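You operate a simulated robot arm through the tools that you are given. There is no shell and no other tool. Be economical: measure what you need, move in short steps, check, and stop when the job is done.

You run a simulated two-armed robot. Do the job below in one go: nothing can be reset, and whatever is moved stays where it is left.

Task
Clear the high stool into the grey crate, wipe its seat and carry the crate to the rack.
Fine: chalk box and twine go in the crate; wipe off the sawdust with the folded blue rag from the table and put it back; the crate goes in both hands. Set down upright: chalk box. What is to be rubbed or washed off counts as gone when no trace of it is left.

The check looks at the end state, three seconds after you hand in, the way a careful person would. Anything else that was tipped, shoved, dropped, spilled or broken makes it a failure.

Robot
Two 7-joint arms with two-finger parallel grippers on one trunk, on a base that drives. Base frame: it is fixed to the floor where the robot stands at the start and does not move with it; the origin is under the middle of the robot, x ahead of it, y to its left, z up. Readings come in mm, rad, newtons and seconds.
The left shoulder is at the start at [70, 133, 1001], the right one opposite. With the tool pointing down near the work surface each hand reaches from about 100 to 300 mm from the robot's upright axis, wherever it stands, measured 20 degrees to its own side. Places, roughly: folded red rag [1250, -1000, 1500]; green crate [1000, -1500, 500]; grey crate [1000, -750, 750]; top of the plywood rack [1100, -1600, 800]. Payload 1.57 kg a hand.
Tool frame (each hand has its own): the origin (TCP) lies between the finger pads and is the grasp point; the fingertips stand 30 mm ahead of it; z points along the fingers, y is the line along which they close. The gripper opens to 80 mm. The fingers are 17 mm wide and 12 mm thick; the gripper's body (40 by 82 mm) begins 80 mm behind the TCP.
Orientation is told as [roll, pitch, yaw] about the base's x, y, z axes, in that order, counted from this pose: with the fingers straight down and closing along the base's y, the tool's x points along the base's -x, its y along +y and its z along -z.

Tools
- The arms move only by the tool send_rows. It takes "left_increments", "right_increments" or both (then of equal length, played together; a hand with none holds still); each is one flat list of numbers, 7 for each row, row after row: the turn, a rotation vector about the tool's x, y, z in units of 8 degrees (1.0 is 8 degrees), then the shift along the tool's x, y, z in units of 20 mm (1.0 is 20 mm), then the closure, from 0 (fully open) to 1 (shut). In form: [ax, ay, az, dx, dy, dz, gripper, ax, ay, az, dx, dy, dz, gripper, ...]. A call has 1 to 20 rows; each row shifts and turns the commanded pose from where the row before left it, along the tool's axes as they then stand. A call with a number of a shift or a turn outside -1 to 1 is refused whole. A row lasts 0.2 s, in which the tool goes at most 50 mm and 0.15 rad; a call with a longer step from one row to the next is refused whole, and so is a gripper value outside its range. A pose out of reach is approached as far as the arm can. The call stops where the force on the tool passes 40 N (or 10 N more than at its start, if that is more) or the arm is blocked; 0.2 s more then pass. The fingers move at their own pace (about 153 mm/s each) and stop on an object; they squeeze with about 24 N. The grip force told is the motor's: it shows also when the fingers shut on nothing. Time passes only in rows, and 0.2 s behind the last, so rows that do not move let the fingers close. The reply holds the time, the measured pose of the TCP, the force on the tool along the base axes, the opening and the grip force, in the units named above and with some noise, with the torque about the TCP (base axes, N m) and any sound that the robot's microphone picked up.
- Cameras (640 x 400 px; columns grow to the right, rows downward): "scene" is now at [129, -36.3, 1232.9]; the picture's right is [-0.43, -0.90, 0.00], its down [-0.65, 0.31, -0.69] and it looks along [0.63, -0.29, -0.72] (base axes); focal length 254 px, centre (320, 200). "left" rides on the left gripper at [72, 7, -122] in its tool frame; the picture's right is [-0.09, 1.00, 0.00], its down [-0.84, -0.08, -0.54] and it looks along [-0.54, -0.05, 0.84] (tool axes); focal length 238 px, centre (320, 200). "right" rides on the right gripper at [72, -7, -122] in its tool frame; the picture's right is [0.09, 1.00, 0.00], its down [-0.84, 0.08, -0.54] and it looks along [-0.54, 0.05, 0.84] (tool axes); focal length 238 px, centre (320, 200). There is no depth. A picture from a camera that has moved, and an enlarged one, comes with that camera's place and axes in the base frame and with its lens. The place of the scene camera against the robot may be out by one fixed shift of up to 25 mm in any direction.
- grab_frame(camera): a new picture of that camera. It takes no simulated time.
- raise_lower(by): slides the trunk up (or, below 0, down) by that many mm; the arms and the scene camera ride with it, the base frame stays. It gives what a move gives, with no picture.
- steer(legs): drives the robot by 1 to 6 legs, each [ahead, left, turn to the left] in mm, mm and rad, along the robot's own axes; the way and the turn of a leg run together, so that a leg with both is an arc; at most 1500 mm and 3.142 rad a leg. The arms and the cameras ride along, it lands a little off, and it stops where it bumps. It gives what a move gives.
- pan_tilt(pan, tilt): turns the head with the scene camera to pan (to the left, within 1.501 rad either way) and tilt (down, from -0.506 to 1.204), counted from straight ahead of the robot. It gives what a move gives.
- close_up(camera, box): a new picture of the part [left, top, right, bottom] of that camera's present view, enlarged. It takes no simulated time.
- finish_job(): hands the job in; it is judged then, once.

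Work in short steps. Places have to be worked out from the pictures, the camera data and where the tool is seen: move nearer, look again, correct. Check each grasp and each placing, and mend what went wrong. You have 120 turns and 108 pictures in all, those below and enlarged ones among them. Open the grippers and draw the arms clear of the work before you hand the job in, unless the task says otherwise; then end with one line.

The tools are called after ">>>" as a command line: name --argument value ..., lists and objects as JSON in quotes. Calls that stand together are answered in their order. send_rows: Moves the arms, as the interface text tells. Its arguments: {"type":"object","properties":{"left_increments":{"type":"array","items":{"type":"number"}},"right_increments":{"type":"array","items":{"type":"number"}}},"required":[]} The other tools are called the same way: raise_lower (by) slides the trunk up or down; steer (legs) drives the base; pan_tilt (pan, tilt) turns the head that bears the scene camera; grab_frame (camera) takes a picture; close_up (camera, box) takes an enlarged picture of a part of a camera's view; finish_job () hands the job in.

At the start:

```text
time_s: 0.0
left_ee_pos: [389.6, -29.0, 914.3]
left_tool_rot: [-0.001, 0.001, 0.001]
left_wrist_force: [-1.0, 0.6, -0.3]
left_torque: [0.04, -0.02, 0.02]
left_opening: 79.8
left_finger_force: 0.0
right_ee_pos: [311.8, -364.8, 922.8]
right_tool_rot: [-0.002, 0.0, 0.0]
right_wrist_force: [0.4, 0.2, -0.8]
right_torque: [-0.02, 0.01, 0.02]
right_opening: 80.3
right_finger_force: 0.0
trunk travel left (down, up): [-575.0, 365.0]
robot x, y, heading: [2.2, -1.0, 0.002]
head pan, tilt: [-0.44, 0.805]
```

scene: 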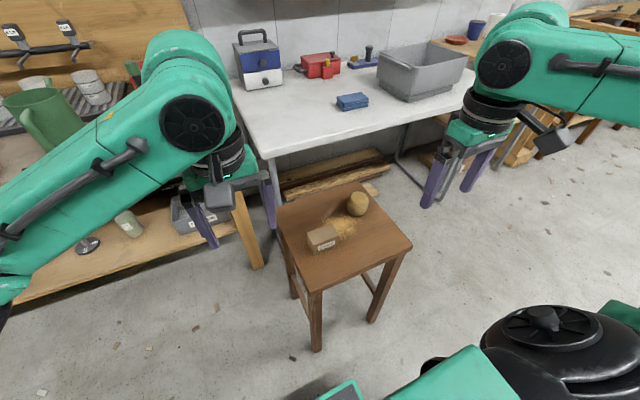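
right: 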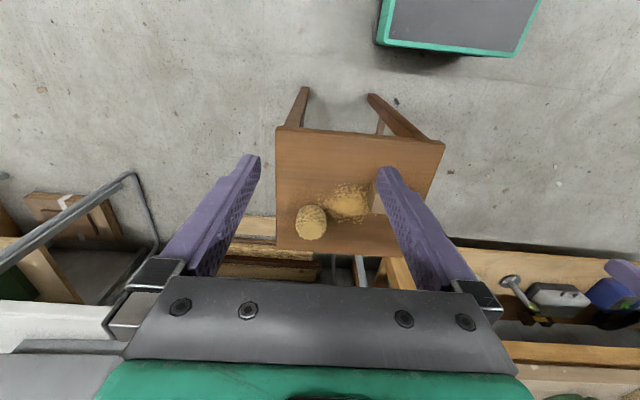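
left: 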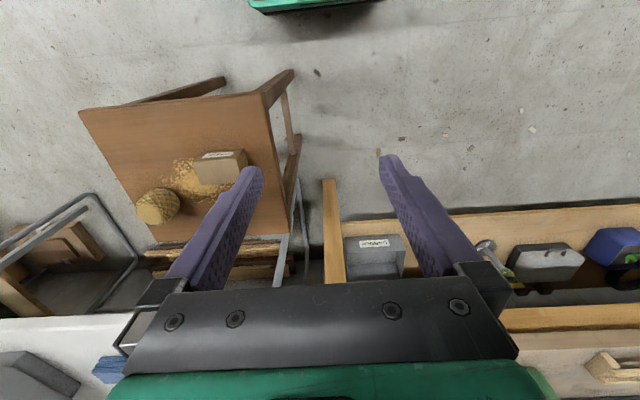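

The twine triangulates to about [550,-364,650] and the chalk box to about [490,-220,650]. I'll take enlarged looks at the stool and the table.

>>> close_up --camera "scene" --box '[260, 170, 430, 300]'

>>> close_up --camera "scene" --box '[230, 20, 500, 190]'

>>> close_up --camera "left" --box '[70, 60, 310, 250]'

>>> pan_tilt --pan -0.95 --tilt 0.45

>>> grab_frame --camera "scene"

```text
3.08 times, centred on (345, 235) of scene
camera zoom: at [129.0, -36.3, 1232.9], right [-0.43, -0.9, 0.0], down [-0.65, 0.31, -0.69], along [0.63, -0.29, -0.72], focal length 781 px, centre (243, 92)
```

zoom: 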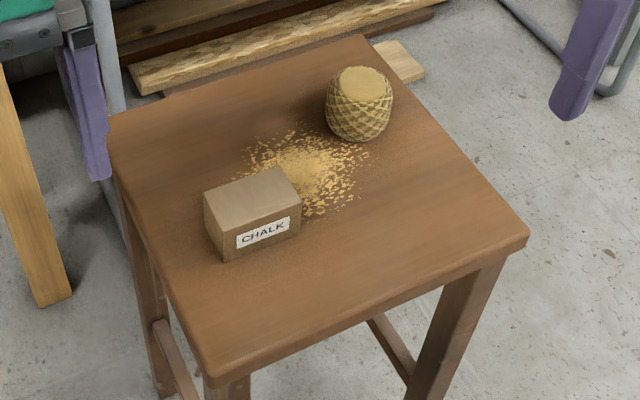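

```text
2.35 times, centred on (365, 105) of scene
camera zoom: at [129.0, -36.3, 1232.9], right [-0.43, -0.9, 0.0], down [-0.65, 0.31, -0.69], along [0.63, -0.29, -0.72], focal length 597 px, centre (214, 424)
```

zoom: 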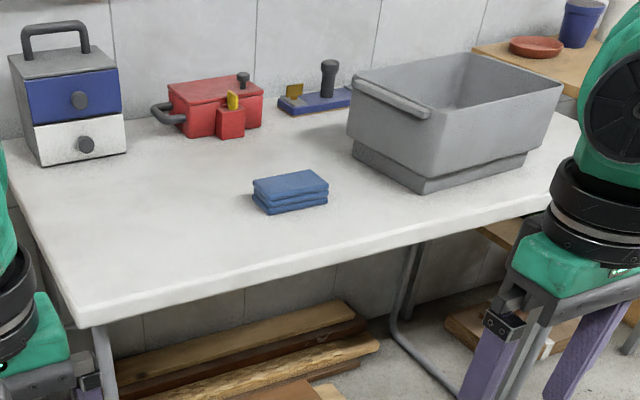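

```text
2.11 times, centred on (190, 155) of left
camera zoom: at [318.0, -22.3, 1036.2], right [0.09, 1.0, 0.0], down [0.84, -0.08, 0.54], along [0.54, -0.05, -0.84], focal length 502 px, centre (594, 295)
```

zoom: 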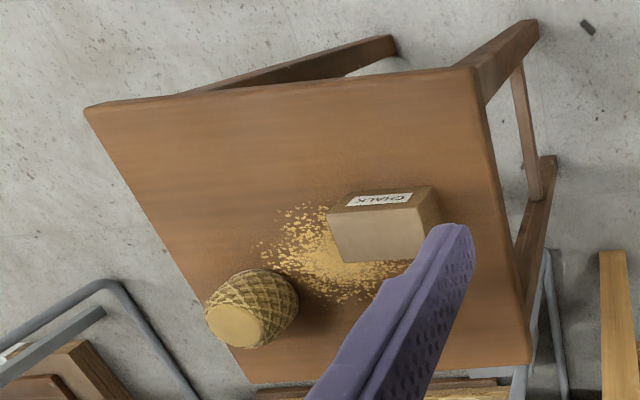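

```text
time_s: 0.9
left_ee_pos: [388.1, -28.7, 913.8]
left_tool_rot: [0.0, 0.0, 0.001]
left_wrist_force: [0.2, 0.7, 0.1]
left_torque: [-0.01, 0.01, 0.0]
left_opening: 79.9
left_finger_force: 0.1
right_ee_pos: [311.4, -364.4, 922.6]
right_tool_rot: [0.001, 0.001, 0.001]
right_wrist_force: [-0.6, 0.0, 0.1]
right_torque: [-0.02, 0.0, 0.0]
right_opening: 79.8
right_finger_force: 0.1
trunk travel left (down, up): [-575.0, 365.0]
robot x, y, heading: [-1.2, 1.3, -0.002]
head pan, tilt: [-0.949, 0.45]
```

```text
101 pictures are left
camera scene: at [109.8, -76.8, 1263.8], right [-0.81, -0.58, 0.0], down [-0.25, 0.35, -0.9], along [0.52, -0.73, -0.44], focal length 254 px, centre (320, 200)
```

scene: 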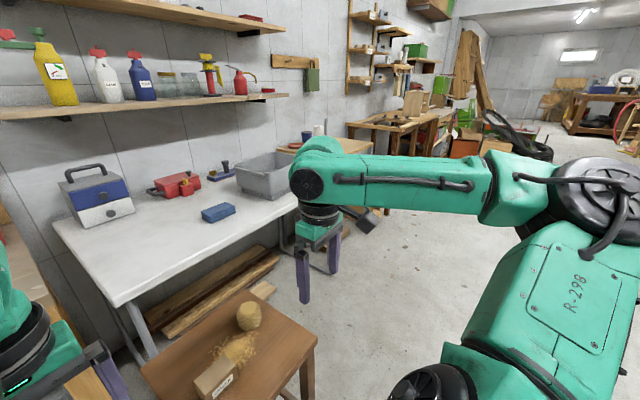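

The stool seat looks like roughly a 300 mm square (x 375–675, y -440–-125, z≈620). The chalk box already stands upright, label facing me. I'll drive ahead and to the right so the left hand sits near the chalk, well above it.

>>> steer --legs '[[0, -200, 0], [90, 0, 0]]'

>>> pan_tilt --pan 0.0 --tilt 0.95

>>> grab_frame --camera "scene"

>>> grab_frame --camera "left"

```text
time_s: 3.2
left_ee_pos: [476.0, -227.3, 914.6]
left_tool_rot: [0.001, 0.0, 0.003]
left_wrist_force: [0.0, -0.9, 0.0]
left_torque: [0.0, 0.03, -0.02]
left_opening: 80.2
left_finger_force: 0.1
right_ee_pos: [399.8, -563.2, 922.1]
right_tool_rot: [0.0, -0.001, 0.001]
right_wrist_force: [0.1, 0.2, -0.2]
right_torque: [-0.01, -0.03, 0.04]
right_opening: 80.1
right_finger_force: 0.0
trunk travel left (down, up): [-575.0, 365.0]
robot x, y, heading: [89.0, -202.1, 0.005]
head pan, tilt: [-0.949, 0.45]
```

```text
time_s: 4.5
left_ee_pos: [476.2, -226.5, 913.1]
left_tool_rot: [0.0, 0.0, 0.004]
left_wrist_force: [0.0, 0.5, 1.1]
left_torque: [0.0, 0.02, -0.03]
left_opening: 80.2
left_finger_force: 0.0
right_ee_pos: [399.1, -563.5, 923.1]
right_tool_rot: [0.0, -0.001, 0.002]
right_wrist_force: [-0.2, 0.3, 0.4]
right_torque: [-0.02, -0.01, 0.01]
right_opening: 80.0
right_finger_force: 0.1
trunk travel left (down, up): [-575.0, 365.0]
robot x, y, heading: [90.5, -198.1, 0.004]
head pan, tilt: [0.0, 0.949]
```

```text
100 pictures are left
camera scene: at [216.0, -201.4, 1221.9], right [0.0, -1.0, 0.0], down [-0.81, 0.0, -0.58], along [0.58, 0.0, -0.81], focal length 254 px, centre (320, 200)
```

scene: 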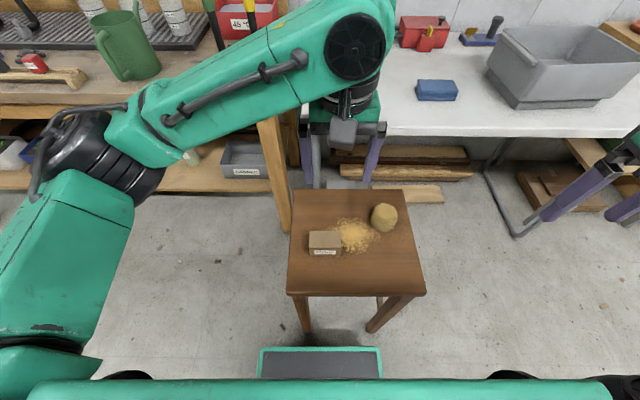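

```text
99 pictures are left
camera left: at [405.0, -221.0, 1036.3], right [0.09, 1.0, 0.0], down [0.84, -0.08, 0.54], along [0.54, -0.05, -0.84], focal length 238 px, centre (320, 200)
```

left: 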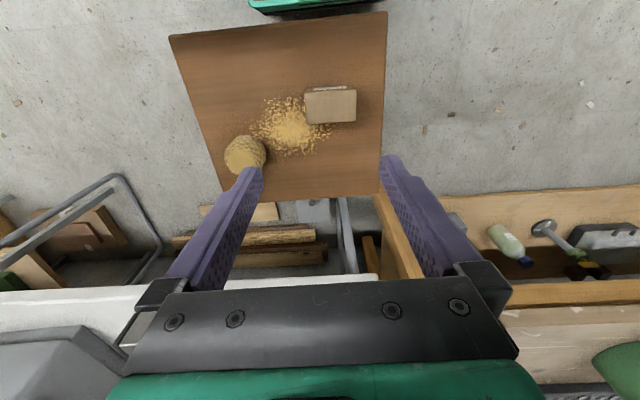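

Triangulated: chalk top centre ≈[480,-212,671], about 76 (y) × 46 (x), aligned with the axes; seat z≈612; twine ≈[547,-362,650], about 72 wide. I'll turn the left hand 90° so it closes along x, then centre it over the chalk.

>>> send_rows --left_increments '[0, 0, 1, 0, 0, 0, 0, 0, 0, 1, 0, 0, 0, 0, 0, 0, 1, 0, 0, 0, 0, 0, 0, 1, 0, 0, 0, 0, 0, 0, 1, 0, 0, 0, 0, 0, 0, 1, 0, 0, 0, 0, 0, 0, 1, 0, 0, 0, 0, 0, 0, 1, 0, 0, 0, 0, 0, 0, 1, 0, 0, 0, 0, 0, 0, 1, 0, 0, 0, 0, 0, 0, 1, 0, 0, 0, 0, 0, 0, 0.25, 0.75, 0.2, 0, 0, 0, 0, 0, 0, 0, 0, 0]'

>>> grab_frame --camera "left"

```text
time_s: 7.3
left_ee_pos: [478.4, -213.2, 914.2]
left_tool_rot: [0.0, 0.001, -1.568]
left_wrist_force: [-0.7, 0.2, 0.2]
left_torque: [0.03, 0.03, 0.02]
left_opening: 80.3
left_finger_force: 0.0
right_ee_pos: [398.4, -563.6, 923.4]
right_tool_rot: [0.0, 0.002, 0.002]
right_wrist_force: [-0.2, 0.1, 0.4]
right_torque: [-0.01, 0.04, 0.01]
right_opening: 79.9
right_finger_force: 0.0
trunk travel left (down, up): [-575.0, 365.0]
robot x, y, heading: [85.1, -201.6, 0.003]
head pan, tilt: [0.0, 0.949]
```

```text
98 pictures are left
camera left: at [486.7, -141.3, 1037.1], right [1.0, -0.09, 0.0], down [-0.08, -0.84, 0.54], along [-0.05, -0.54, -0.84], focal length 238 px, centre (320, 200)
```

left: 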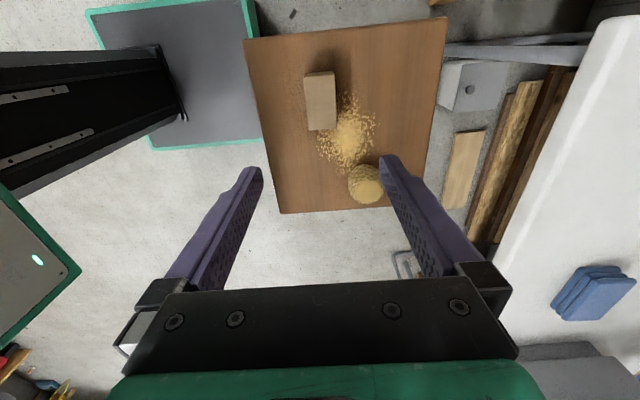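

The left hand is centred over the chalk to within a few mm. I'll lower the trunk most of the way and look again.

>>> raise_lower --by -170

>>> grab_frame --camera "left"

>>> grab_frame --camera "scene"

```text
time_s: 9.2
left_ee_pos: [477.7, -211.2, 745.5]
left_tool_rot: [0.002, 0.002, -1.568]
left_wrist_force: [-0.6, 0.8, -0.3]
left_torque: [0.0, 0.02, 0.0]
left_opening: 80.1
left_finger_force: 0.1
right_ee_pos: [400.0, -563.2, 753.6]
right_tool_rot: [-0.001, 0.001, 0.002]
right_wrist_force: [0.1, 0.4, 0.7]
right_torque: [0.01, -0.02, 0.01]
right_opening: 80.1
right_finger_force: 0.1
trunk travel left (down, up): [-405.0, 535.0]
robot x, y, heading: [92.4, -200.9, 0.006]
head pan, tilt: [0.0, 0.949]
```

```text
97 pictures are left
camera left: at [486.5, -140.8, 867.1], right [1.0, -0.09, 0.0], down [-0.07, -0.84, 0.54], along [-0.05, -0.54, -0.84], focal length 238 px, centre (320, 200)
```

left: 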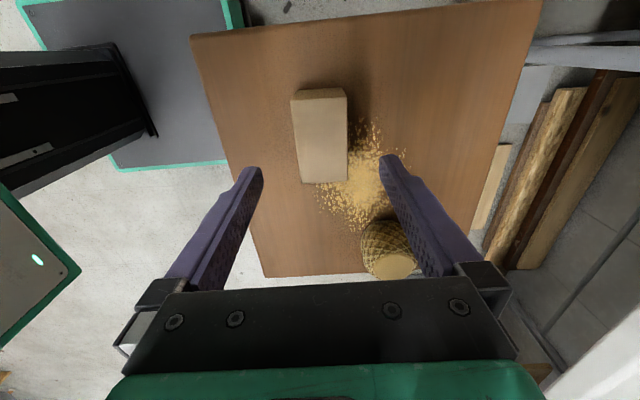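

```text
96 pictures are left
camera scene: at [215.8, -201.3, 1051.9], right [0.0, -1.0, 0.0], down [-0.81, 0.0, -0.58], along [0.58, 0.0, -0.81], focal length 254 px, centre (320, 200)
```

scene: 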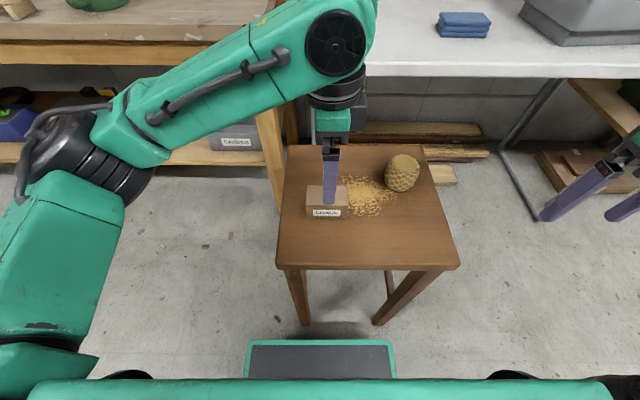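

The chalk's top centre is at about [481,-207]. I'll nudge +3 mm in each, then lower 90 mm so the TCP reaches about 655.

>>> send_rows --left_increments '[0, 0, 0, 0.15, 0.15, 0, 0, 0, 0, 0, 0, 0, 0, 0]'

>>> raise_lower --by -90

>>> send_rows --left_increments '[0, 0, 0, 0, 0, 0, 0.5, 0, 0, 0, 0, 0, 0, 1, 0, 0, 0, 0, 0, 0, 1, 0, 0, 0, 0, 0, 0, 1]'

>>> grab_frame --camera "left"

```text
time_s: 9.8
left_ee_pos: [481.8, -209.6, 744.8]
left_tool_rot: [0.001, 0.001, -1.57]
left_wrist_force: [0.9, -0.2, 0.0]
left_torque: [-0.01, 0.01, -0.01]
left_opening: 80.0
left_finger_force: 0.1
right_ee_pos: [399.9, -563.0, 753.8]
right_tool_rot: [0.002, 0.0, 0.004]
right_wrist_force: [-0.8, -0.1, -0.2]
right_torque: [-0.02, -0.03, 0.02]
right_opening: 80.1
right_finger_force: 0.1
trunk travel left (down, up): [-405.0, 535.0]
robot x, y, heading: [88.1, -196.8, 0.003]
head pan, tilt: [0.0, 0.949]
```

```text
time_s: 11.0
left_ee_pos: [481.3, -209.2, 653.4]
left_tool_rot: [0.001, -0.001, -1.568]
left_wrist_force: [-0.4, -0.4, 0.4]
left_torque: [-0.03, -0.04, 0.01]
left_opening: 80.1
left_finger_force: 0.0
right_ee_pos: [399.1, -563.2, 663.2]
right_tool_rot: [-0.001, 0.0, 0.001]
right_wrist_force: [0.6, 0.1, 0.3]
right_torque: [-0.02, 0.0, 0.02]
right_opening: 80.0
right_finger_force: 0.0
trunk travel left (down, up): [-315.0, 625.0]
robot x, y, heading: [84.4, -199.5, 0.003]
head pan, tilt: [0.0, 0.949]
```

```text
time_s: 12.0
left_ee_pos: [481.8, -209.7, 654.1]
left_tool_rot: [-0.001, 0.0, -1.567]
left_wrist_force: [-0.3, -0.8, 1.7]
left_torque: [-0.15, -0.02, 0.0]
left_opening: 44.6
left_finger_force: 24.4
right_ee_pos: [399.0, -562.5, 662.5]
right_tool_rot: [0.002, 0.0, 0.002]
right_wrist_force: [-0.2, -0.2, -0.5]
right_torque: [-0.01, -0.03, -0.01]
right_opening: 80.0
right_finger_force: 0.1
trunk travel left (down, up): [-315.0, 625.0]
robot x, y, heading: [89.7, -202.5, 0.004]
head pan, tilt: [0.0, 0.949]
```

```text
95 pictures are left
camera left: at [489.3, -138.2, 777.0], right [1.0, -0.09, 0.0], down [-0.08, -0.84, 0.54], along [-0.05, -0.54, -0.84], focal length 238 px, centre (320, 200)
```

left: 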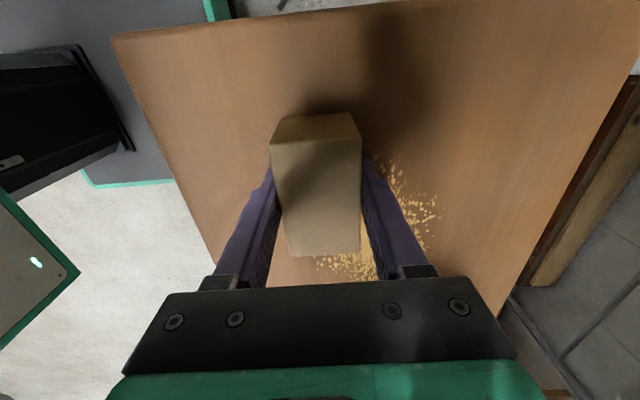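

Chalk is gripped (44.6 mm). I'll lift it with the left arm while raising the right hand and bringing it over the twine.

>>> send_rows --left_increments '[0, 0, 0, 0, 0, -1, 1, 0, 0, 0, 0, 0, -1, 1, 0, 0, 0, 0, 0, -1, 1, 0, 0, 0, 0, 0, -1, 1, 0, 0, 0, 0, 0, -1, 1, 0, 0, 0, 0, 0, -1, 1, 0, 0, 0, 0, 0, -1, 1, 0, 0, 0, 0.3, 0, 0, 1, 0, 0, 0, 0.3, 0, 0, 1, 0, 0, 0, 0.3, 0, 0, 1, 0, 0, 0, 0.3, 0, 0, 1, 0, 0, 0, 0.3, 0, 0, 1, 0, 0, 0, 0.3, 0, 0, 1, 0, 0, 0, 0.3, 0, 0, 1, 0, 0, 0, 0.3, 0, 0, 1, 0, 0, 0, 0.3, 0, 0, 1, 0, 0, 0, 0.3, 0, 0, 1]' --right_increments '[0, 0, 0, 0, 0, -1, 0, 0, 0, 0, 0, 0, -1, 0, 0, 0, 0, 0, 0, -1, 0, 0, 0, 0, 0, 0, -1, 0, 0, 0, 0, 0, 0, -1, 0, 0, 0, 0, 0, 0, 0, 0, 0, 0, 0, 0, 0, 0, 0, 0, 0, 0, -0.74, 1, 0, 0, 0, 0, 0, -0.74, 1, 0, 0, 0, 0, 0, -0.74, 1, 0, 0, 0, 0, 0, -0.74, 1, 0, 0, 0, 0, 0, -0.74, 1, 0, 0, 0, 0, 0, -0.74, 1, 0, 0, 0, 0, 0, -0.74, 1, 0, 0, 0, 0, 0, -0.74, 1, 0, 0, 0, 0, 0, -0.74, 1, 0, 0, 0, 0, 0, -0.74, 1, 0, 0]'

>>> grab_frame --camera "right"

>>> grab_frame --camera "scene"

```text
time_s: 15.6
left_ee_pos: [483.2, -148.8, 793.4]
left_tool_rot: [-0.003, 0.001, -1.567]
left_wrist_force: [0.2, -0.2, -1.0]
left_torque: [0.0, -0.01, 0.01]
left_opening: 44.5
left_finger_force: 23.9
right_ee_pos: [548.2, -362.5, 762.6]
right_tool_rot: [0.0, 0.0, 0.002]
right_wrist_force: [-0.5, -0.6, 0.0]
right_torque: [0.01, 0.0, 0.05]
right_opening: 79.8
right_finger_force: 0.0
trunk travel left (down, up): [-315.0, 625.0]
robot x, y, heading: [87.2, -201.6, -0.0]
head pan, tilt: [0.0, 0.949]
```

```text
94 pictures are left
camera right: at [476.8, -370.1, 884.0], right [-0.09, 1.0, 0.0], down [0.84, 0.08, 0.54], along [0.54, 0.05, -0.84], focal length 238 px, centre (320, 200)
```

right: 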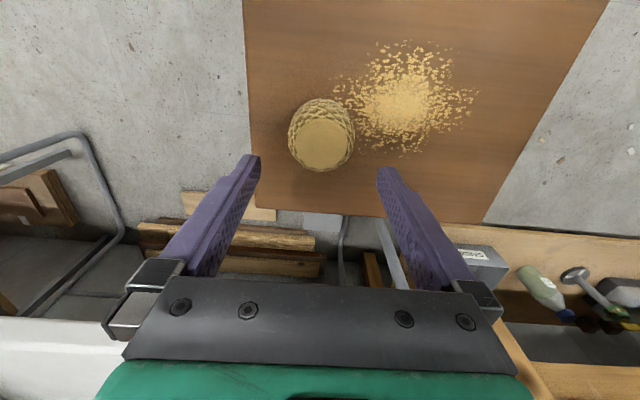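

```text
93 pictures are left
camera scene: at [216.6, -201.0, 961.8], right [0.0, -1.0, 0.0], down [-0.81, 0.0, -0.58], along [0.58, 0.0, -0.81], focal length 254 px, centre (320, 200)
```

scene: 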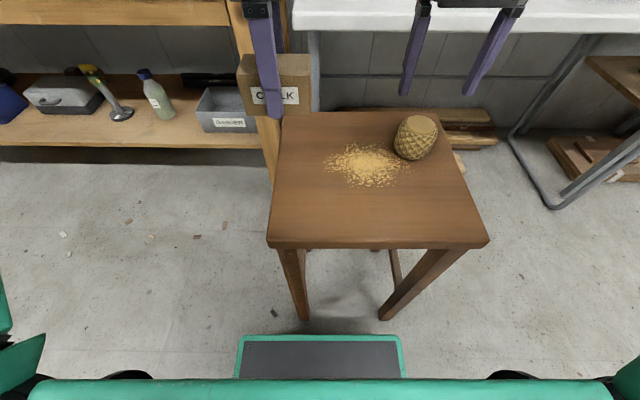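

Twine is at about [549,-363], directly under the right hand. I'll descend 105 mm and close.

>>> send_rows --right_increments '[0, 0, 0, -0.05, 0, 1, 0, 0, 0, 0, 0, 0, 1, 0, 0, 0, 0, 0, 0, 1, 0, 0, 0, 0, 0, 0, 1, 0, 0, 0, 0, 0, 0, 0.7, 0, 0, 0, 0, 0, 0, 0.55, 0, 0, 0, 0, 0, 0, 0, 0]'

>>> grab_frame --camera "right"

```text
time_s: 17.2
left_ee_pos: [482.8, -148.3, 793.9]
left_tool_rot: [-0.001, -0.001, -1.57]
left_wrist_force: [-0.7, -0.3, -0.4]
left_torque: [-0.01, 0.02, 0.0]
left_opening: 44.4
left_finger_force: 23.9
right_ee_pos: [547.1, -362.5, 658.1]
right_tool_rot: [-0.001, 0.001, 0.002]
right_wrist_force: [-0.2, -0.4, -0.1]
right_torque: [0.0, 0.02, 0.0]
right_opening: 80.2
right_finger_force: 0.0
trunk travel left (down, up): [-315.0, 625.0]
robot x, y, heading: [88.1, -199.8, 0.007]
head pan, tilt: [0.0, 0.949]
```

```text
92 pictures are left
camera right: at [476.5, -369.5, 780.4], right [-0.09, 1.0, 0.0], down [0.84, 0.08, 0.54], along [0.54, 0.05, -0.84], focal length 238 px, centre (320, 200)
```

right: 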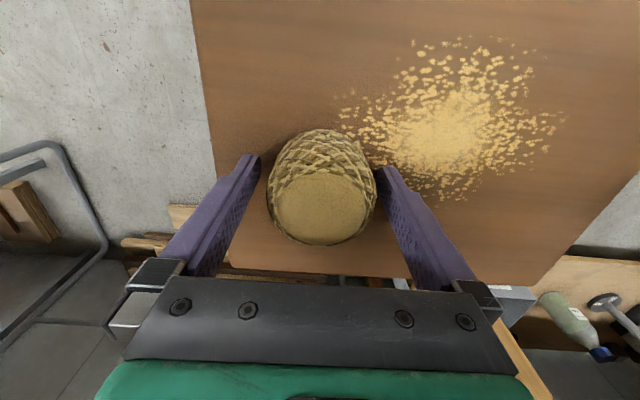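

Well centred. Close the right gripper and lift.

>>> send_rows --right_increments '[0, 0, 0, 0, 0, 0, 0.5, 0, 0, 0, 0, 0, 0, 1, 0, 0, 0, 0, 0, 0, 1, 0, 0, 0, 0, 0, -0.5, 1, 0, 0, 0, 0, 0, -1, 1, 0, 0, 0, 0, 0, -1, 1, 0, 0, 0, 0, 0, -1, 1, 0, 0, 0, 0, 0, -1, 1, 0, 0, 0, 0, 0, -1, 1, 0, 0, 0, 0, 0, -1, 1, 0, 0, 0, 0, 0, -1, 1]'

>>> pan_tilt --pan -0.45 --tilt 0.6

>>> grab_frame --camera "scene"

>>> grab_frame --camera "right"

```text
time_s: 19.6
left_ee_pos: [481.9, -149.4, 793.6]
left_tool_rot: [-0.001, 0.001, -1.566]
left_wrist_force: [-0.1, 0.3, -0.4]
left_torque: [0.01, 0.02, 0.0]
left_opening: 44.4
left_finger_force: 24.2
right_ee_pos: [550.0, -361.3, 807.2]
right_tool_rot: [0.001, 0.0, 0.002]
right_wrist_force: [0.1, 0.6, -1.3]
right_torque: [0.01, -0.03, -0.02]
right_opening: 60.2
right_finger_force: 24.2
trunk travel left (down, up): [-315.0, 625.0]
robot x, y, heading: [86.6, -202.5, 0.005]
head pan, tilt: [0.0, 0.949]
```

```text
time_s: 20.5
left_ee_pos: [481.9, -149.0, 794.9]
left_tool_rot: [-0.001, -0.001, -1.568]
left_wrist_force: [-0.6, 0.4, -1.1]
left_torque: [-0.01, 0.02, -0.03]
left_opening: 44.8
left_finger_force: 24.2
right_ee_pos: [549.7, -361.2, 806.5]
right_tool_rot: [0.001, 0.0, 0.002]
right_wrist_force: [0.1, -0.1, -1.2]
right_torque: [0.01, 0.01, 0.01]
right_opening: 60.2
right_finger_force: 24.3
trunk travel left (down, up): [-315.0, 625.0]
robot x, y, heading: [84.5, -198.5, 0.006]
head pan, tilt: [-0.45, 0.6]
```

```text
91 pictures are left
camera scene: at [223.1, -239.7, 990.2], right [-0.43, -0.9, 0.0], down [-0.51, 0.24, -0.82], along [0.74, -0.36, -0.57], focal length 254 px, centre (320, 200)
```

scene: 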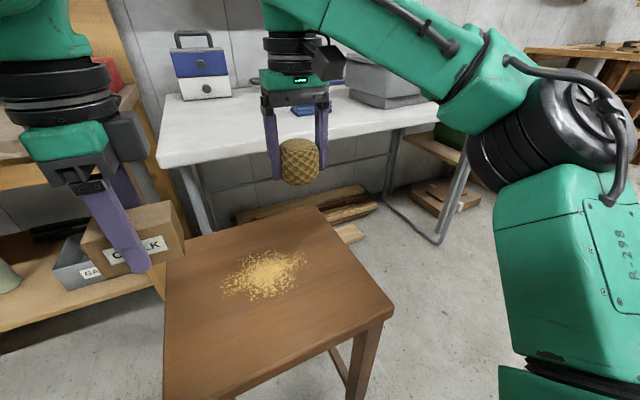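

```text
90 pictures are left
camera right: at [478.3, -368.6, 928.3], right [-0.09, 1.0, 0.0], down [0.84, 0.08, 0.54], along [0.54, 0.05, -0.84], focal length 238 px, centre (320, 200)
```

right: 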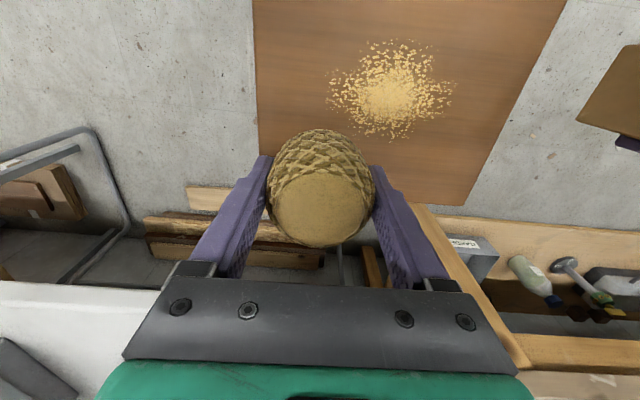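

Both items are held. I'll raise the trunk and drive right along the free floor to face the grey crate, then look from there.

>>> raise_lower --by 230

>>> steer --legs '[[0, -600, 0]]'

>>> pan_tilt --pan -0.2 --tilt 0.55

>>> grab_frame --camera "scene"

>>> grab_frame --camera "right"

```text
time_s: 22.9
left_ee_pos: [482.8, -149.5, 1023.5]
left_tool_rot: [0.0, -0.001, -1.568]
left_wrist_force: [-0.8, -0.3, -1.5]
left_torque: [-0.02, 0.01, 0.01]
left_opening: 44.4
left_finger_force: 23.7
right_ee_pos: [549.7, -361.4, 1036.5]
right_tool_rot: [0.001, 0.001, 0.002]
right_wrist_force: [0.9, 1.0, -0.3]
right_torque: [-0.03, -0.01, -0.02]
right_opening: 60.4
right_finger_force: 24.0
trunk travel left (down, up): [-545.0, 395.0]
robot x, y, heading: [88.1, -198.9, 0.003]
head pan, tilt: [-0.45, 0.6]
```

```text
time_s: 26.4
left_ee_pos: [488.6, -744.5, 1023.7]
left_tool_rot: [0.0, 0.0, -1.551]
left_wrist_force: [-0.1, 0.6, -0.4]
left_torque: [0.0, 0.03, 0.02]
left_opening: 44.6
left_finger_force: 23.9
right_ee_pos: [558.8, -953.3, 1036.7]
right_tool_rot: [0.0, 0.0, 0.019]
right_wrist_force: [-0.2, 0.1, -1.5]
right_torque: [0.02, 0.02, -0.02]
right_opening: 60.5
right_finger_force: 24.9
trunk travel left (down, up): [-545.0, 395.0]
robot x, y, heading: [93.7, -799.1, 0.019]
head pan, tilt: [-0.45, 0.6]
```

```text
time_s: 27.1
left_ee_pos: [488.4, -742.3, 1022.8]
left_tool_rot: [0.0, 0.0, -1.551]
left_wrist_force: [-0.5, 0.7, -0.4]
left_torque: [0.04, -0.02, -0.03]
left_opening: 44.5
left_finger_force: 23.9
right_ee_pos: [560.1, -953.0, 1036.6]
right_tool_rot: [-0.001, 0.001, 0.019]
right_wrist_force: [-0.7, 0.3, -0.8]
right_torque: [0.03, -0.01, -0.01]
right_opening: 60.1
right_finger_force: 24.0
trunk travel left (down, up): [-545.0, 395.0]
robot x, y, heading: [97.3, -802.7, 0.02]
head pan, tilt: [-0.201, 0.55]
```

```text
89 pictures are left
camera scene: at [238.7, -817.7, 1224.8], right [-0.18, -0.98, 0.0], down [-0.51, 0.09, -0.85], along [0.84, -0.15, -0.52], focal length 254 px, centre (320, 200)
```

scene: 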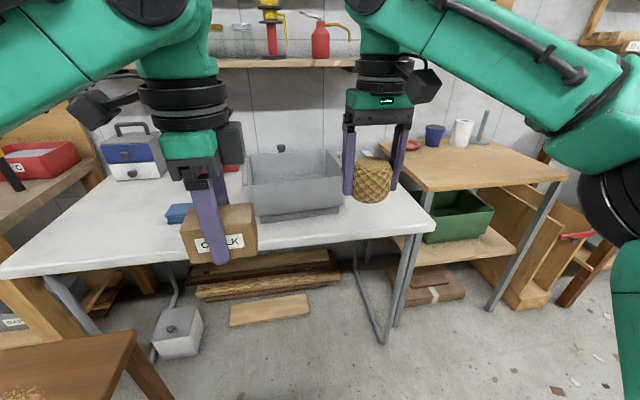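

```text
88 pictures are left
camera right: at [488.1, -962.7, 1158.4], right [-0.11, 0.99, 0.0], down [0.84, 0.09, 0.54], along [0.54, 0.06, -0.84], focal length 238 px, centre (320, 200)
```

right: 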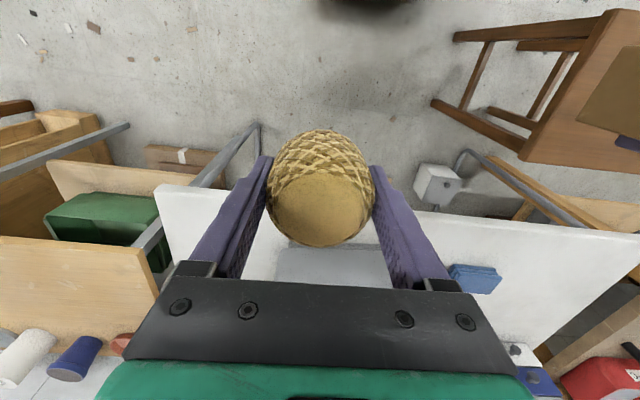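

The rag triangulates to about [924,-552,797], so the table top is z≈780 with its front edge at x≈745. The crate is at about x 870–1050, y -750–-1010. Hands clear the rim, so I'll drive ahead in part and look down from the gripper cameras.

>>> steer --legs '[[300, -60, -0.018]]'

>>> grab_frame --camera "scene"

>>> grab_frame --camera "right"

>>> grab_frame --camera "left"

```text
time_s: 29.2
left_ee_pos: [795.0, -801.5, 1023.3]
left_tool_rot: [0.0, 0.0, -1.556]
left_wrist_force: [0.7, -0.2, -1.1]
left_torque: [0.03, -0.01, 0.03]
left_opening: 44.6
left_finger_force: 24.1
right_ee_pos: [863.9, -1011.6, 1036.4]
right_tool_rot: [0.001, 0.0, 0.014]
right_wrist_force: [0.5, 0.2, -0.4]
right_torque: [0.04, 0.06, 0.02]
right_opening: 60.1
right_finger_force: 23.5
trunk travel left (down, up): [-545.0, 395.0]
robot x, y, heading: [399.3, -852.8, 0.018]
head pan, tilt: [-0.201, 0.55]
```

```text
87 pictures are left
camera scene: at [544.4, -873.6, 1224.8], right [-0.18, -0.98, 0.0], down [-0.51, 0.1, -0.85], along [0.84, -0.16, -0.52], focal length 254 px, centre (320, 200)
```

scene: 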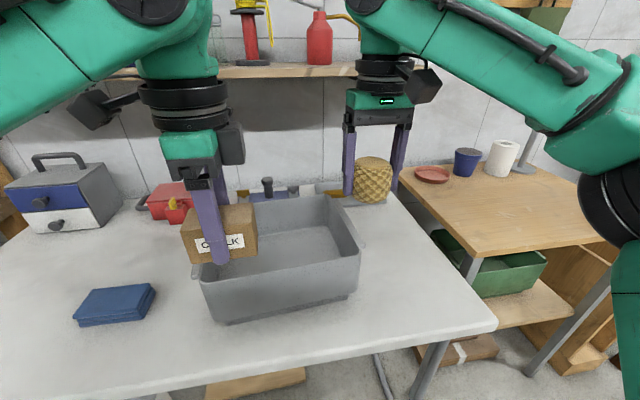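

```text
86 pictures are left
camera right: at [793.0, -1019.9, 1158.5], right [-0.11, 0.99, 0.0], down [0.84, 0.09, 0.54], along [0.54, 0.06, -0.84], focal length 238 px, centre (320, 200)
```

right: 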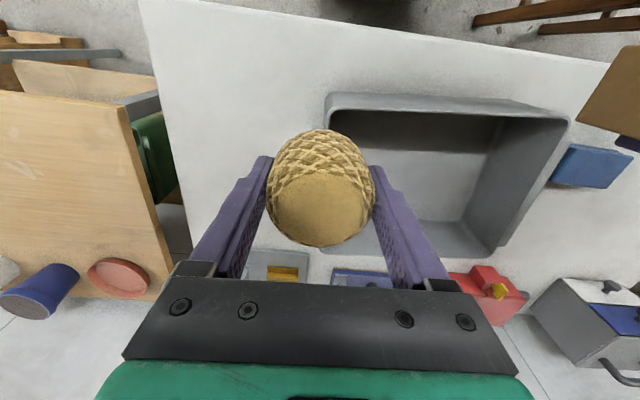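

```text
85 pictures are left
camera left: at [801.2, -729.3, 1146.0], right [1.0, -0.08, 0.0], down [-0.06, -0.84, 0.54], along [-0.04, -0.54, -0.84], focal length 238 px, centre (320, 200)
```

left: 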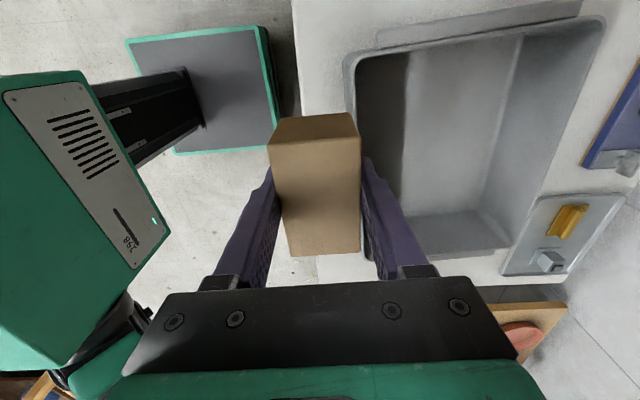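

Rim triangulates to corners [827,-743], [838,-1006], [1020,-728] at z≈898, so the crate centre is about [928,-870]. I'll drive 100 mm nearer and check.

>>> steer --legs '[[100, 0, -0.015]]'

>>> pan_tilt --pan -0.05 --tilt 0.85

>>> grab_frame --camera "scene"

>>> grab_frame --camera "left"

```text
time_s: 30.4
left_ee_pos: [894.8, -806.0, 1024.4]
left_tool_rot: [0.0, 0.0, -1.571]
left_wrist_force: [0.8, -0.7, -1.0]
left_torque: [-0.01, 0.0, -0.01]
left_opening: 44.4
left_finger_force: 24.2
right_ee_pos: [961.7, -1018.1, 1036.9]
right_tool_rot: [0.0, 0.0, -0.002]
right_wrist_force: [-0.1, 0.0, -1.2]
right_torque: [0.0, 0.01, 0.0]
right_opening: 60.4
right_finger_force: 24.2
trunk travel left (down, up): [-545.0, 395.0]
robot x, y, heading: [501.3, -856.4, -0.001]
head pan, tilt: [-0.201, 0.55]
```

```text
time_s: 31.2
left_ee_pos: [895.3, -806.2, 1024.0]
left_tool_rot: [0.001, 0.0, -1.573]
left_wrist_force: [1.1, -0.4, -1.5]
left_torque: [0.0, -0.01, 0.02]
left_opening: 44.6
left_finger_force: 24.3
right_ee_pos: [961.4, -1018.4, 1037.7]
right_tool_rot: [0.0, 0.0, 0.0]
right_wrist_force: [-0.3, -0.2, -0.4]
right_torque: [0.02, 0.0, 0.03]
right_opening: 60.2
right_finger_force: 23.8
trunk travel left (down, up): [-545.0, 395.0]
robot x, y, heading: [501.4, -852.6, -0.003]
head pan, tilt: [-0.051, 0.85]
```

```text
84 pictures are left
camera scene: at [634.7, -861.1, 1199.5], right [-0.05, -1.0, 0.0], down [-0.75, 0.04, -0.66], along [0.66, -0.03, -0.75], focal length 254 px, centre (320, 200)
```

scene: 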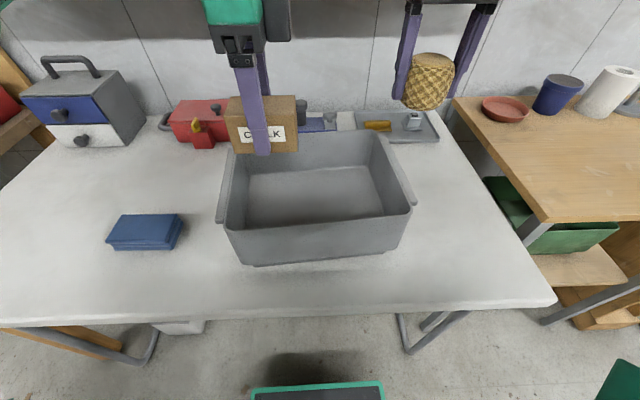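

```text
83 pictures are left
camera left: at [903.6, -734.8, 1146.1], right [1.0, -0.09, 0.0], down [-0.08, -0.84, 0.54], along [-0.05, -0.54, -0.84], focal length 238 px, centre (320, 200)
```

left: 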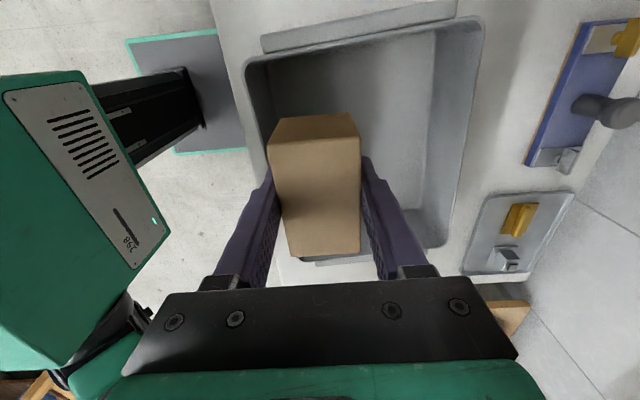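

Crate opening centre is about [945,-868]. I'll bring the chalk over [945,-818] and the twine over [945,-928], then lower.

>>> send_rows --left_increments '[0, 0, 0, -0.12, 0.5, 0, 1, 0, 0, 0, -0.12, 0.5, 0, 1, 0, 0, 0, -0.12, 0.5, 0, 1, 0, 0, 0, -0.12, 0.5, 0, 1, 0, 0, 0, -0.12, 0.5, 0, 1]' --right_increments '[0, 0, 0, 0.16, 0.9, 0.08, 1, 0, 0, 0, 0.16, 0.9, 0.08, 1, 0, 0, 0, 0.16, 0.9, 0.08, 1, 0, 0, 0, 0.16, 0.9, 0.08, 1, 0, 0, 0, 0.16, 0.9, 0.08, 1]'

>>> grab_frame --camera "scene"

>>> grab_frame --camera "right"

```text
time_s: 32.4
left_ee_pos: [943.6, -818.6, 1023.0]
left_tool_rot: [0.0, 0.001, -1.574]
left_wrist_force: [0.0, 0.4, -0.2]
left_torque: [0.0, -0.03, 0.02]
left_opening: 44.6
left_finger_force: 23.7
right_ee_pos: [925.1, -959.4, 1014.6]
right_tool_rot: [0.001, 0.0, -0.002]
right_wrist_force: [-0.3, 0.1, -1.2]
right_torque: [0.03, 0.02, -0.01]
right_opening: 59.9
right_finger_force: 24.2
right hand out of reach, approached as far as the arm can: row 1, 2, 3, 4, 5
trunk travel left (down, up): [-545.0, 395.0]
robot x, y, heading: [500.2, -856.0, 0.002]
head pan, tilt: [-0.051, 0.85]
```

```text
82 pictures are left
camera scene: at [635.1, -861.0, 1199.4], right [-0.05, -1.0, 0.0], down [-0.75, 0.04, -0.66], along [0.66, -0.03, -0.75], focal length 254 px, centre (320, 200)
```

scene: 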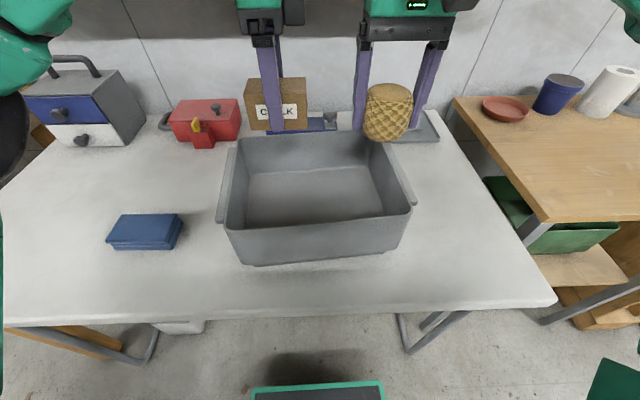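

```text
81 pictures are left
camera right: at [853.5, -967.1, 1136.5], right [-0.09, 1.0, 0.0], down [0.84, 0.08, 0.54], along [0.54, 0.05, -0.84], focal length 238 px, centre (320, 200)
```

right: 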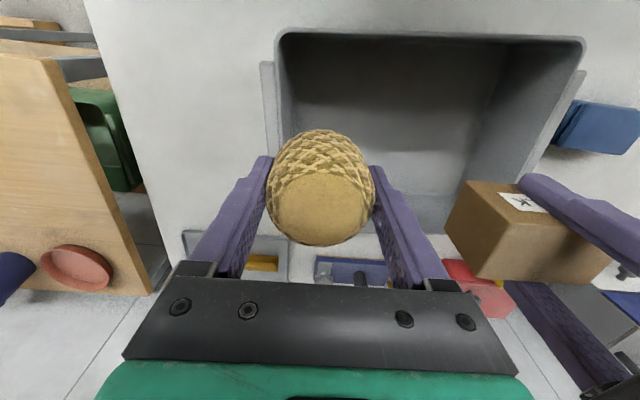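

The right arm is at its reach limit at this height above its shoulder; lower is easier. I'll lower both hands with the arms about 60 mm and see whether the right reaches its commanded spot.

>>> send_rows --left_increments '[0, 0, 0, 0, 0, 1, 1, 0, 0, 0, 0, 0, 1, 1, 0, 0, 0, 0, 0, 1, 1, 0, 0, 0, 0, 0, 0, 1]' --right_increments '[0, 0, 0, 0, 0, 1, 1, 0, 0, 0, 0, 0, 1, 1, 0, 0, 0, 0, 0, 1, 1, 0, 0, 0, 0, 0, 0, 1]'

```text
time_s: 33.4
left_ee_pos: [943.6, -816.3, 961.8]
left_tool_rot: [0.001, 0.0, -1.569]
left_wrist_force: [0.1, 0.9, -1.5]
left_torque: [-0.01, 0.0, 0.02]
left_opening: 44.6
left_finger_force: 24.6
right_ee_pos: [924.4, -961.2, 955.4]
right_tool_rot: [0.0, 0.001, -0.002]
right_wrist_force: [-0.3, 0.6, -0.9]
right_torque: [0.02, 0.02, 0.02]
right_opening: 60.5
right_finger_force: 24.3
trunk travel left (down, up): [-545.0, 395.0]
robot x, y, heading: [500.5, -858.3, -0.0]
head pan, tilt: [-0.051, 0.85]
```

The command followed the reached pose. Now shift the right hand +16 x, +30 y.

>>> send_rows --right_increments '[0, 0, 0, -0.4, 0.75, 0, 1, 0, 0, 0, -0.4, 0.75, 0, 1, 0, 0, 0, 0, 0, 0, 1]'

>>> grab_frame --camera "right"

>>> grab_frame --camera "left"

```text
time_s: 34.2
left_ee_pos: [943.0, -815.4, 962.6]
left_tool_rot: [0.001, 0.001, -1.572]
left_wrist_force: [-0.4, -0.4, -1.3]
left_torque: [0.0, 0.01, -0.02]
left_opening: 44.4
left_finger_force: 24.0
right_ee_pos: [936.6, -939.0, 955.3]
right_tool_rot: [0.004, -0.002, -0.007]
right_wrist_force: [0.0, -0.3, -0.2]
right_torque: [0.01, 0.02, 0.01]
right_opening: 60.3
right_finger_force: 24.0
right hand out of reach, approached as far as the arm can: row 2
trunk travel left (down, up): [-545.0, 395.0]
robot x, y, heading: [499.0, -857.6, -0.001]
head pan, tilt: [-0.051, 0.85]
```

```text
80 pictures are left
camera right: at [865.6, -946.5, 1076.3], right [-0.09, 1.0, 0.0], down [0.84, 0.07, 0.54], along [0.54, 0.05, -0.84], focal length 238 px, centre (320, 200)
```

right: 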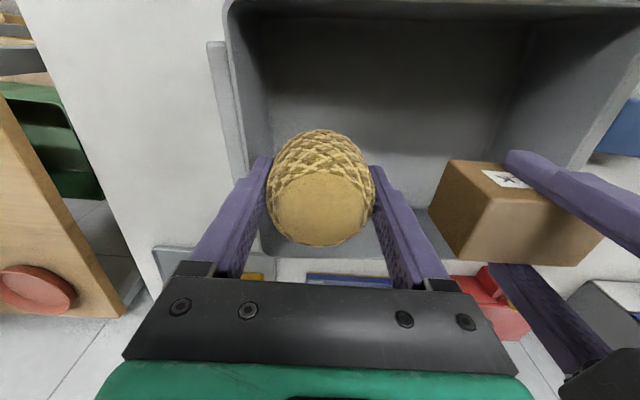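

```text
79 pictures are left
camera left: at [951.2, -744.8, 1085.1], right [1.0, -0.09, 0.0], down [-0.08, -0.84, 0.54], along [-0.05, -0.54, -0.84], focal length 238 px, centre (320, 200)
```

left: 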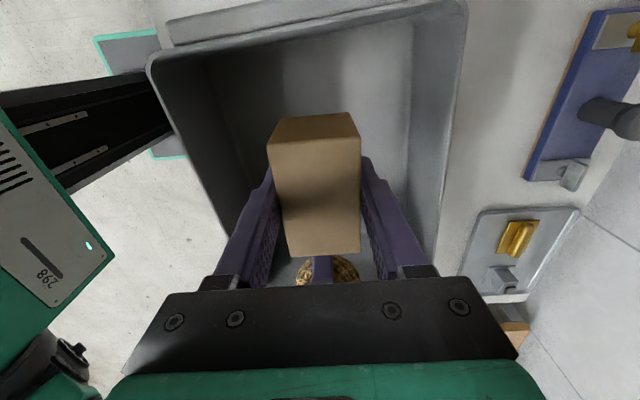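

Both are above the opening. I'll lower the trunk 95 mm and check clearances.

>>> raise_lower --by -95

>>> grab_frame --camera "right"

>>> grab_frame --camera "scene"

```text
time_s: 35.5
left_ee_pos: [944.5, -815.4, 868.3]
left_tool_rot: [0.001, 0.001, -1.572]
left_wrist_force: [0.4, 0.6, -0.6]
left_torque: [0.0, 0.0, -0.03]
left_opening: 44.7
left_finger_force: 23.8
right_ee_pos: [937.5, -940.6, 859.5]
right_tool_rot: [0.006, -0.002, -0.007]
right_wrist_force: [-0.4, 0.1, 0.2]
right_torque: [0.01, -0.03, -0.01]
right_opening: 60.1
right_finger_force: 23.8
trunk travel left (down, up): [-450.0, 490.0]
robot x, y, heading: [498.7, -854.2, 0.001]
head pan, tilt: [-0.051, 0.85]
```

```text
78 pictures are left
camera right: at [866.0, -946.8, 981.1], right [-0.09, 1.0, 0.0], down [0.84, 0.07, 0.54], along [0.54, 0.05, -0.84], focal length 238 px, centre (320, 200)
```

right: 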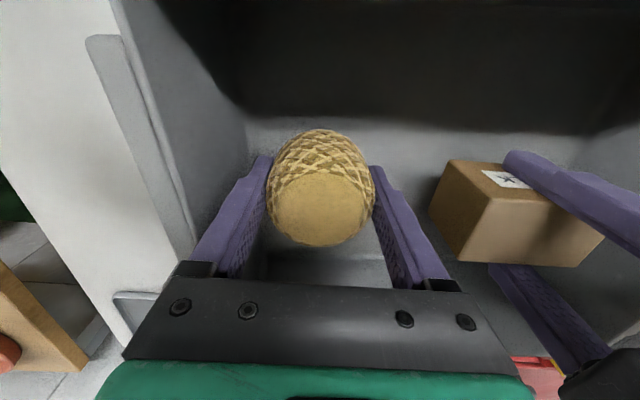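

```text
77 pictures are left
camera scene: at [634.6, -861.0, 1104.4], right [-0.05, -1.0, 0.0], down [-0.75, 0.04, -0.66], along [0.66, -0.03, -0.75], focal length 254 px, centre (320, 200)
```

scene: 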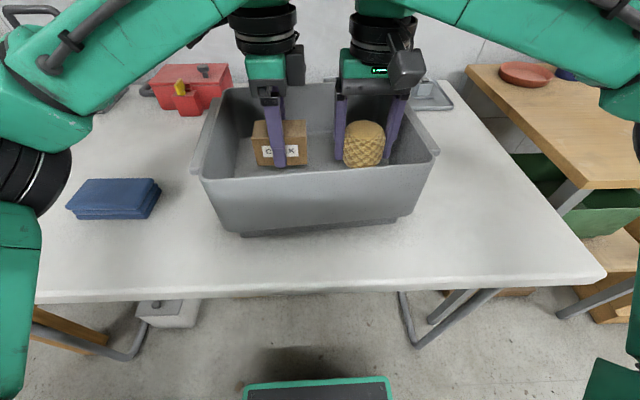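

Clear on all sides. Final lowering by the arms in small steps, watching forces.

>>> send_rows --left_increments '[0, 0, 0, 0, 0, 0.3, 1, 0, 0, 0, 0, 0, 0.3, 1, 0, 0, 0, 0, 0, 0.3, 1, 0, 0, 0, 0, 0, 0.3, 1, 0, 0, 0, 0, 0, 0.3, 1]' --right_increments '[0, 0, 0, 0, 0, 0.2, 1, 0, 0, 0, 0, 0, 0.2, 1, 0, 0, 0, 0, 0, 0.2, 1, 0, 0, 0, 0, 0, 0.2, 1, 0, 0, 0, 0, 0, 0, 1]'

```text
time_s: 36.6
left_ee_pos: [944.2, -814.5, 837.8]
left_tool_rot: [0.001, 0.0, -1.57]
left_wrist_force: [0.4, -0.5, -0.4]
left_torque: [0.0, 0.02, -0.02]
left_opening: 44.5
left_finger_force: 24.2
right_ee_pos: [937.0, -939.0, 844.6]
right_tool_rot: [0.004, 0.0, -0.008]
right_wrist_force: [0.5, -0.6, -1.8]
right_torque: [0.01, -0.01, 0.01]
right_opening: 60.1
right_finger_force: 24.7
trunk travel left (down, up): [-450.0, 490.0]
robot x, y, heading: [498.3, -854.0, -0.0]
head pan, tilt: [-0.051, 0.85]
```

No contact yet; continue in 3 mm steps.

>>> send_rows --left_increments '[0, 0, 0, 0, 0, 0.15, 1, 0, 0, 0, 0, 0, 0.15, 1, 0, 0, 0, 0, 0, 0.15, 1]' --right_increments '[0, 0, 0, 0, 0, 0.2, 1, 0, 0, 0, 0, 0, 0.2, 1, 0, 0, 0, 0, 0, 0.2, 1]'

>>> close_up --camera "scene" --box '[180, 60, 460, 250]'

```text
time_s: 37.5
left_ee_pos: [940.6, -814.6, 831.9]
left_tool_rot: [0.009, -0.003, -1.57]
left_wrist_force: [6.8, -1.7, 28.5]
left_torque: [-0.04, 0.24, -0.01]
left_opening: 44.6
left_finger_force: 24.2
right_ee_pos: [935.2, -939.4, 838.2]
right_tool_rot: [0.007, -0.017, -0.009]
right_wrist_force: [13.3, -0.4, 36.7]
right_torque: [0.02, -0.21, 0.06]
right_opening: 60.4
right_finger_force: 24.2
trunk travel left (down, up): [-450.0, 490.0]
robot x, y, heading: [499.6, -856.5, 0.002]
head pan, tilt: [-0.051, 0.85]
```

```text
2.11 times, centred on (320, 155) of scene
camera zoom: at [631.5, -860.6, 1106.0], right [-0.05, -1.0, 0.0], down [-0.75, 0.04, -0.66], along [0.66, -0.03, -0.75], focal length 534 px, centre (320, 295)
```

zoom: 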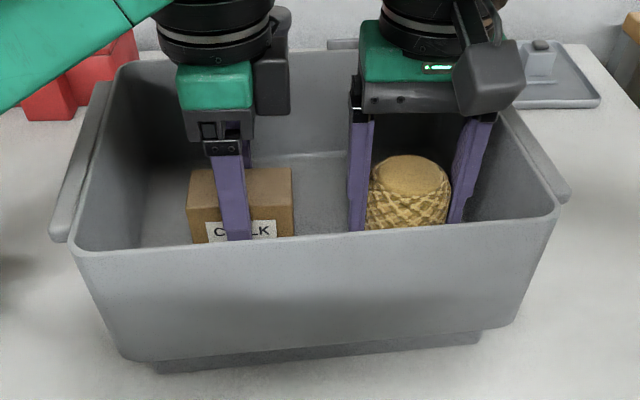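

Both touch the crate floor. I'll ease up 2 mm, then open (the right only partly because of the near wall).

>>> send_rows --left_increments '[0, 0, 0, 0, 0, -0.1, 1, 0, 0, 0, 0, 0, -0.05, 1, 0, 0, 0, 0, 0, 0, 0.3, 0, 0, 0, 0, 0, 0, 0.2, 0, 0, 0, 0, 0, 0, 0.2]' --right_increments '[0, 0, 0, 0, 0, -0.1, 1, 0, 0, 0, 0, 0, -0.1, 1, 0, 0, 0, 0, 0, 0, 0.2, 0, 0, 0, 0, 0, 0, 0.13, 0, 0, 0, 0, 0, 0, 0.13]'

>>> close_up --camera "scene" --box '[180, 60, 460, 250]'

```text
time_s: 38.6
left_ee_pos: [942.4, -815.9, 829.8]
left_tool_rot: [-0.003, 0.002, -1.57]
left_wrist_force: [0.2, 0.1, -0.9]
left_torque: [0.03, 0.02, 0.02]
left_opening: 64.0
left_finger_force: 0.1
right_ee_pos: [936.9, -938.5, 835.5]
right_tool_rot: [0.003, 0.001, -0.006]
right_wrist_force: [0.5, -0.3, 0.8]
right_torque: [0.05, -0.03, 0.0]
right_opening: 69.7
right_finger_force: 0.1
trunk travel left (down, up): [-450.0, 490.0]
robot x, y, heading: [501.6, -854.2, 0.004]
head pan, tilt: [-0.051, 0.85]
```

```text
2.11 times, centred on (320, 155) of scene
camera zoom: at [634.8, -861.1, 1104.1], right [-0.05, -1.0, 0.0], down [-0.75, 0.04, -0.66], along [0.66, -0.03, -0.75], focal length 534 px, centre (320, 295)
```

zoom: 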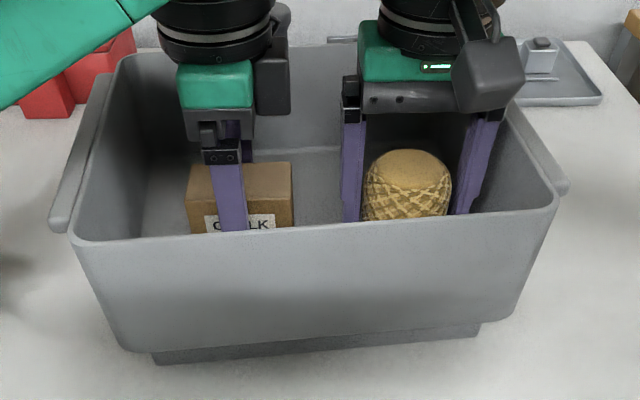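

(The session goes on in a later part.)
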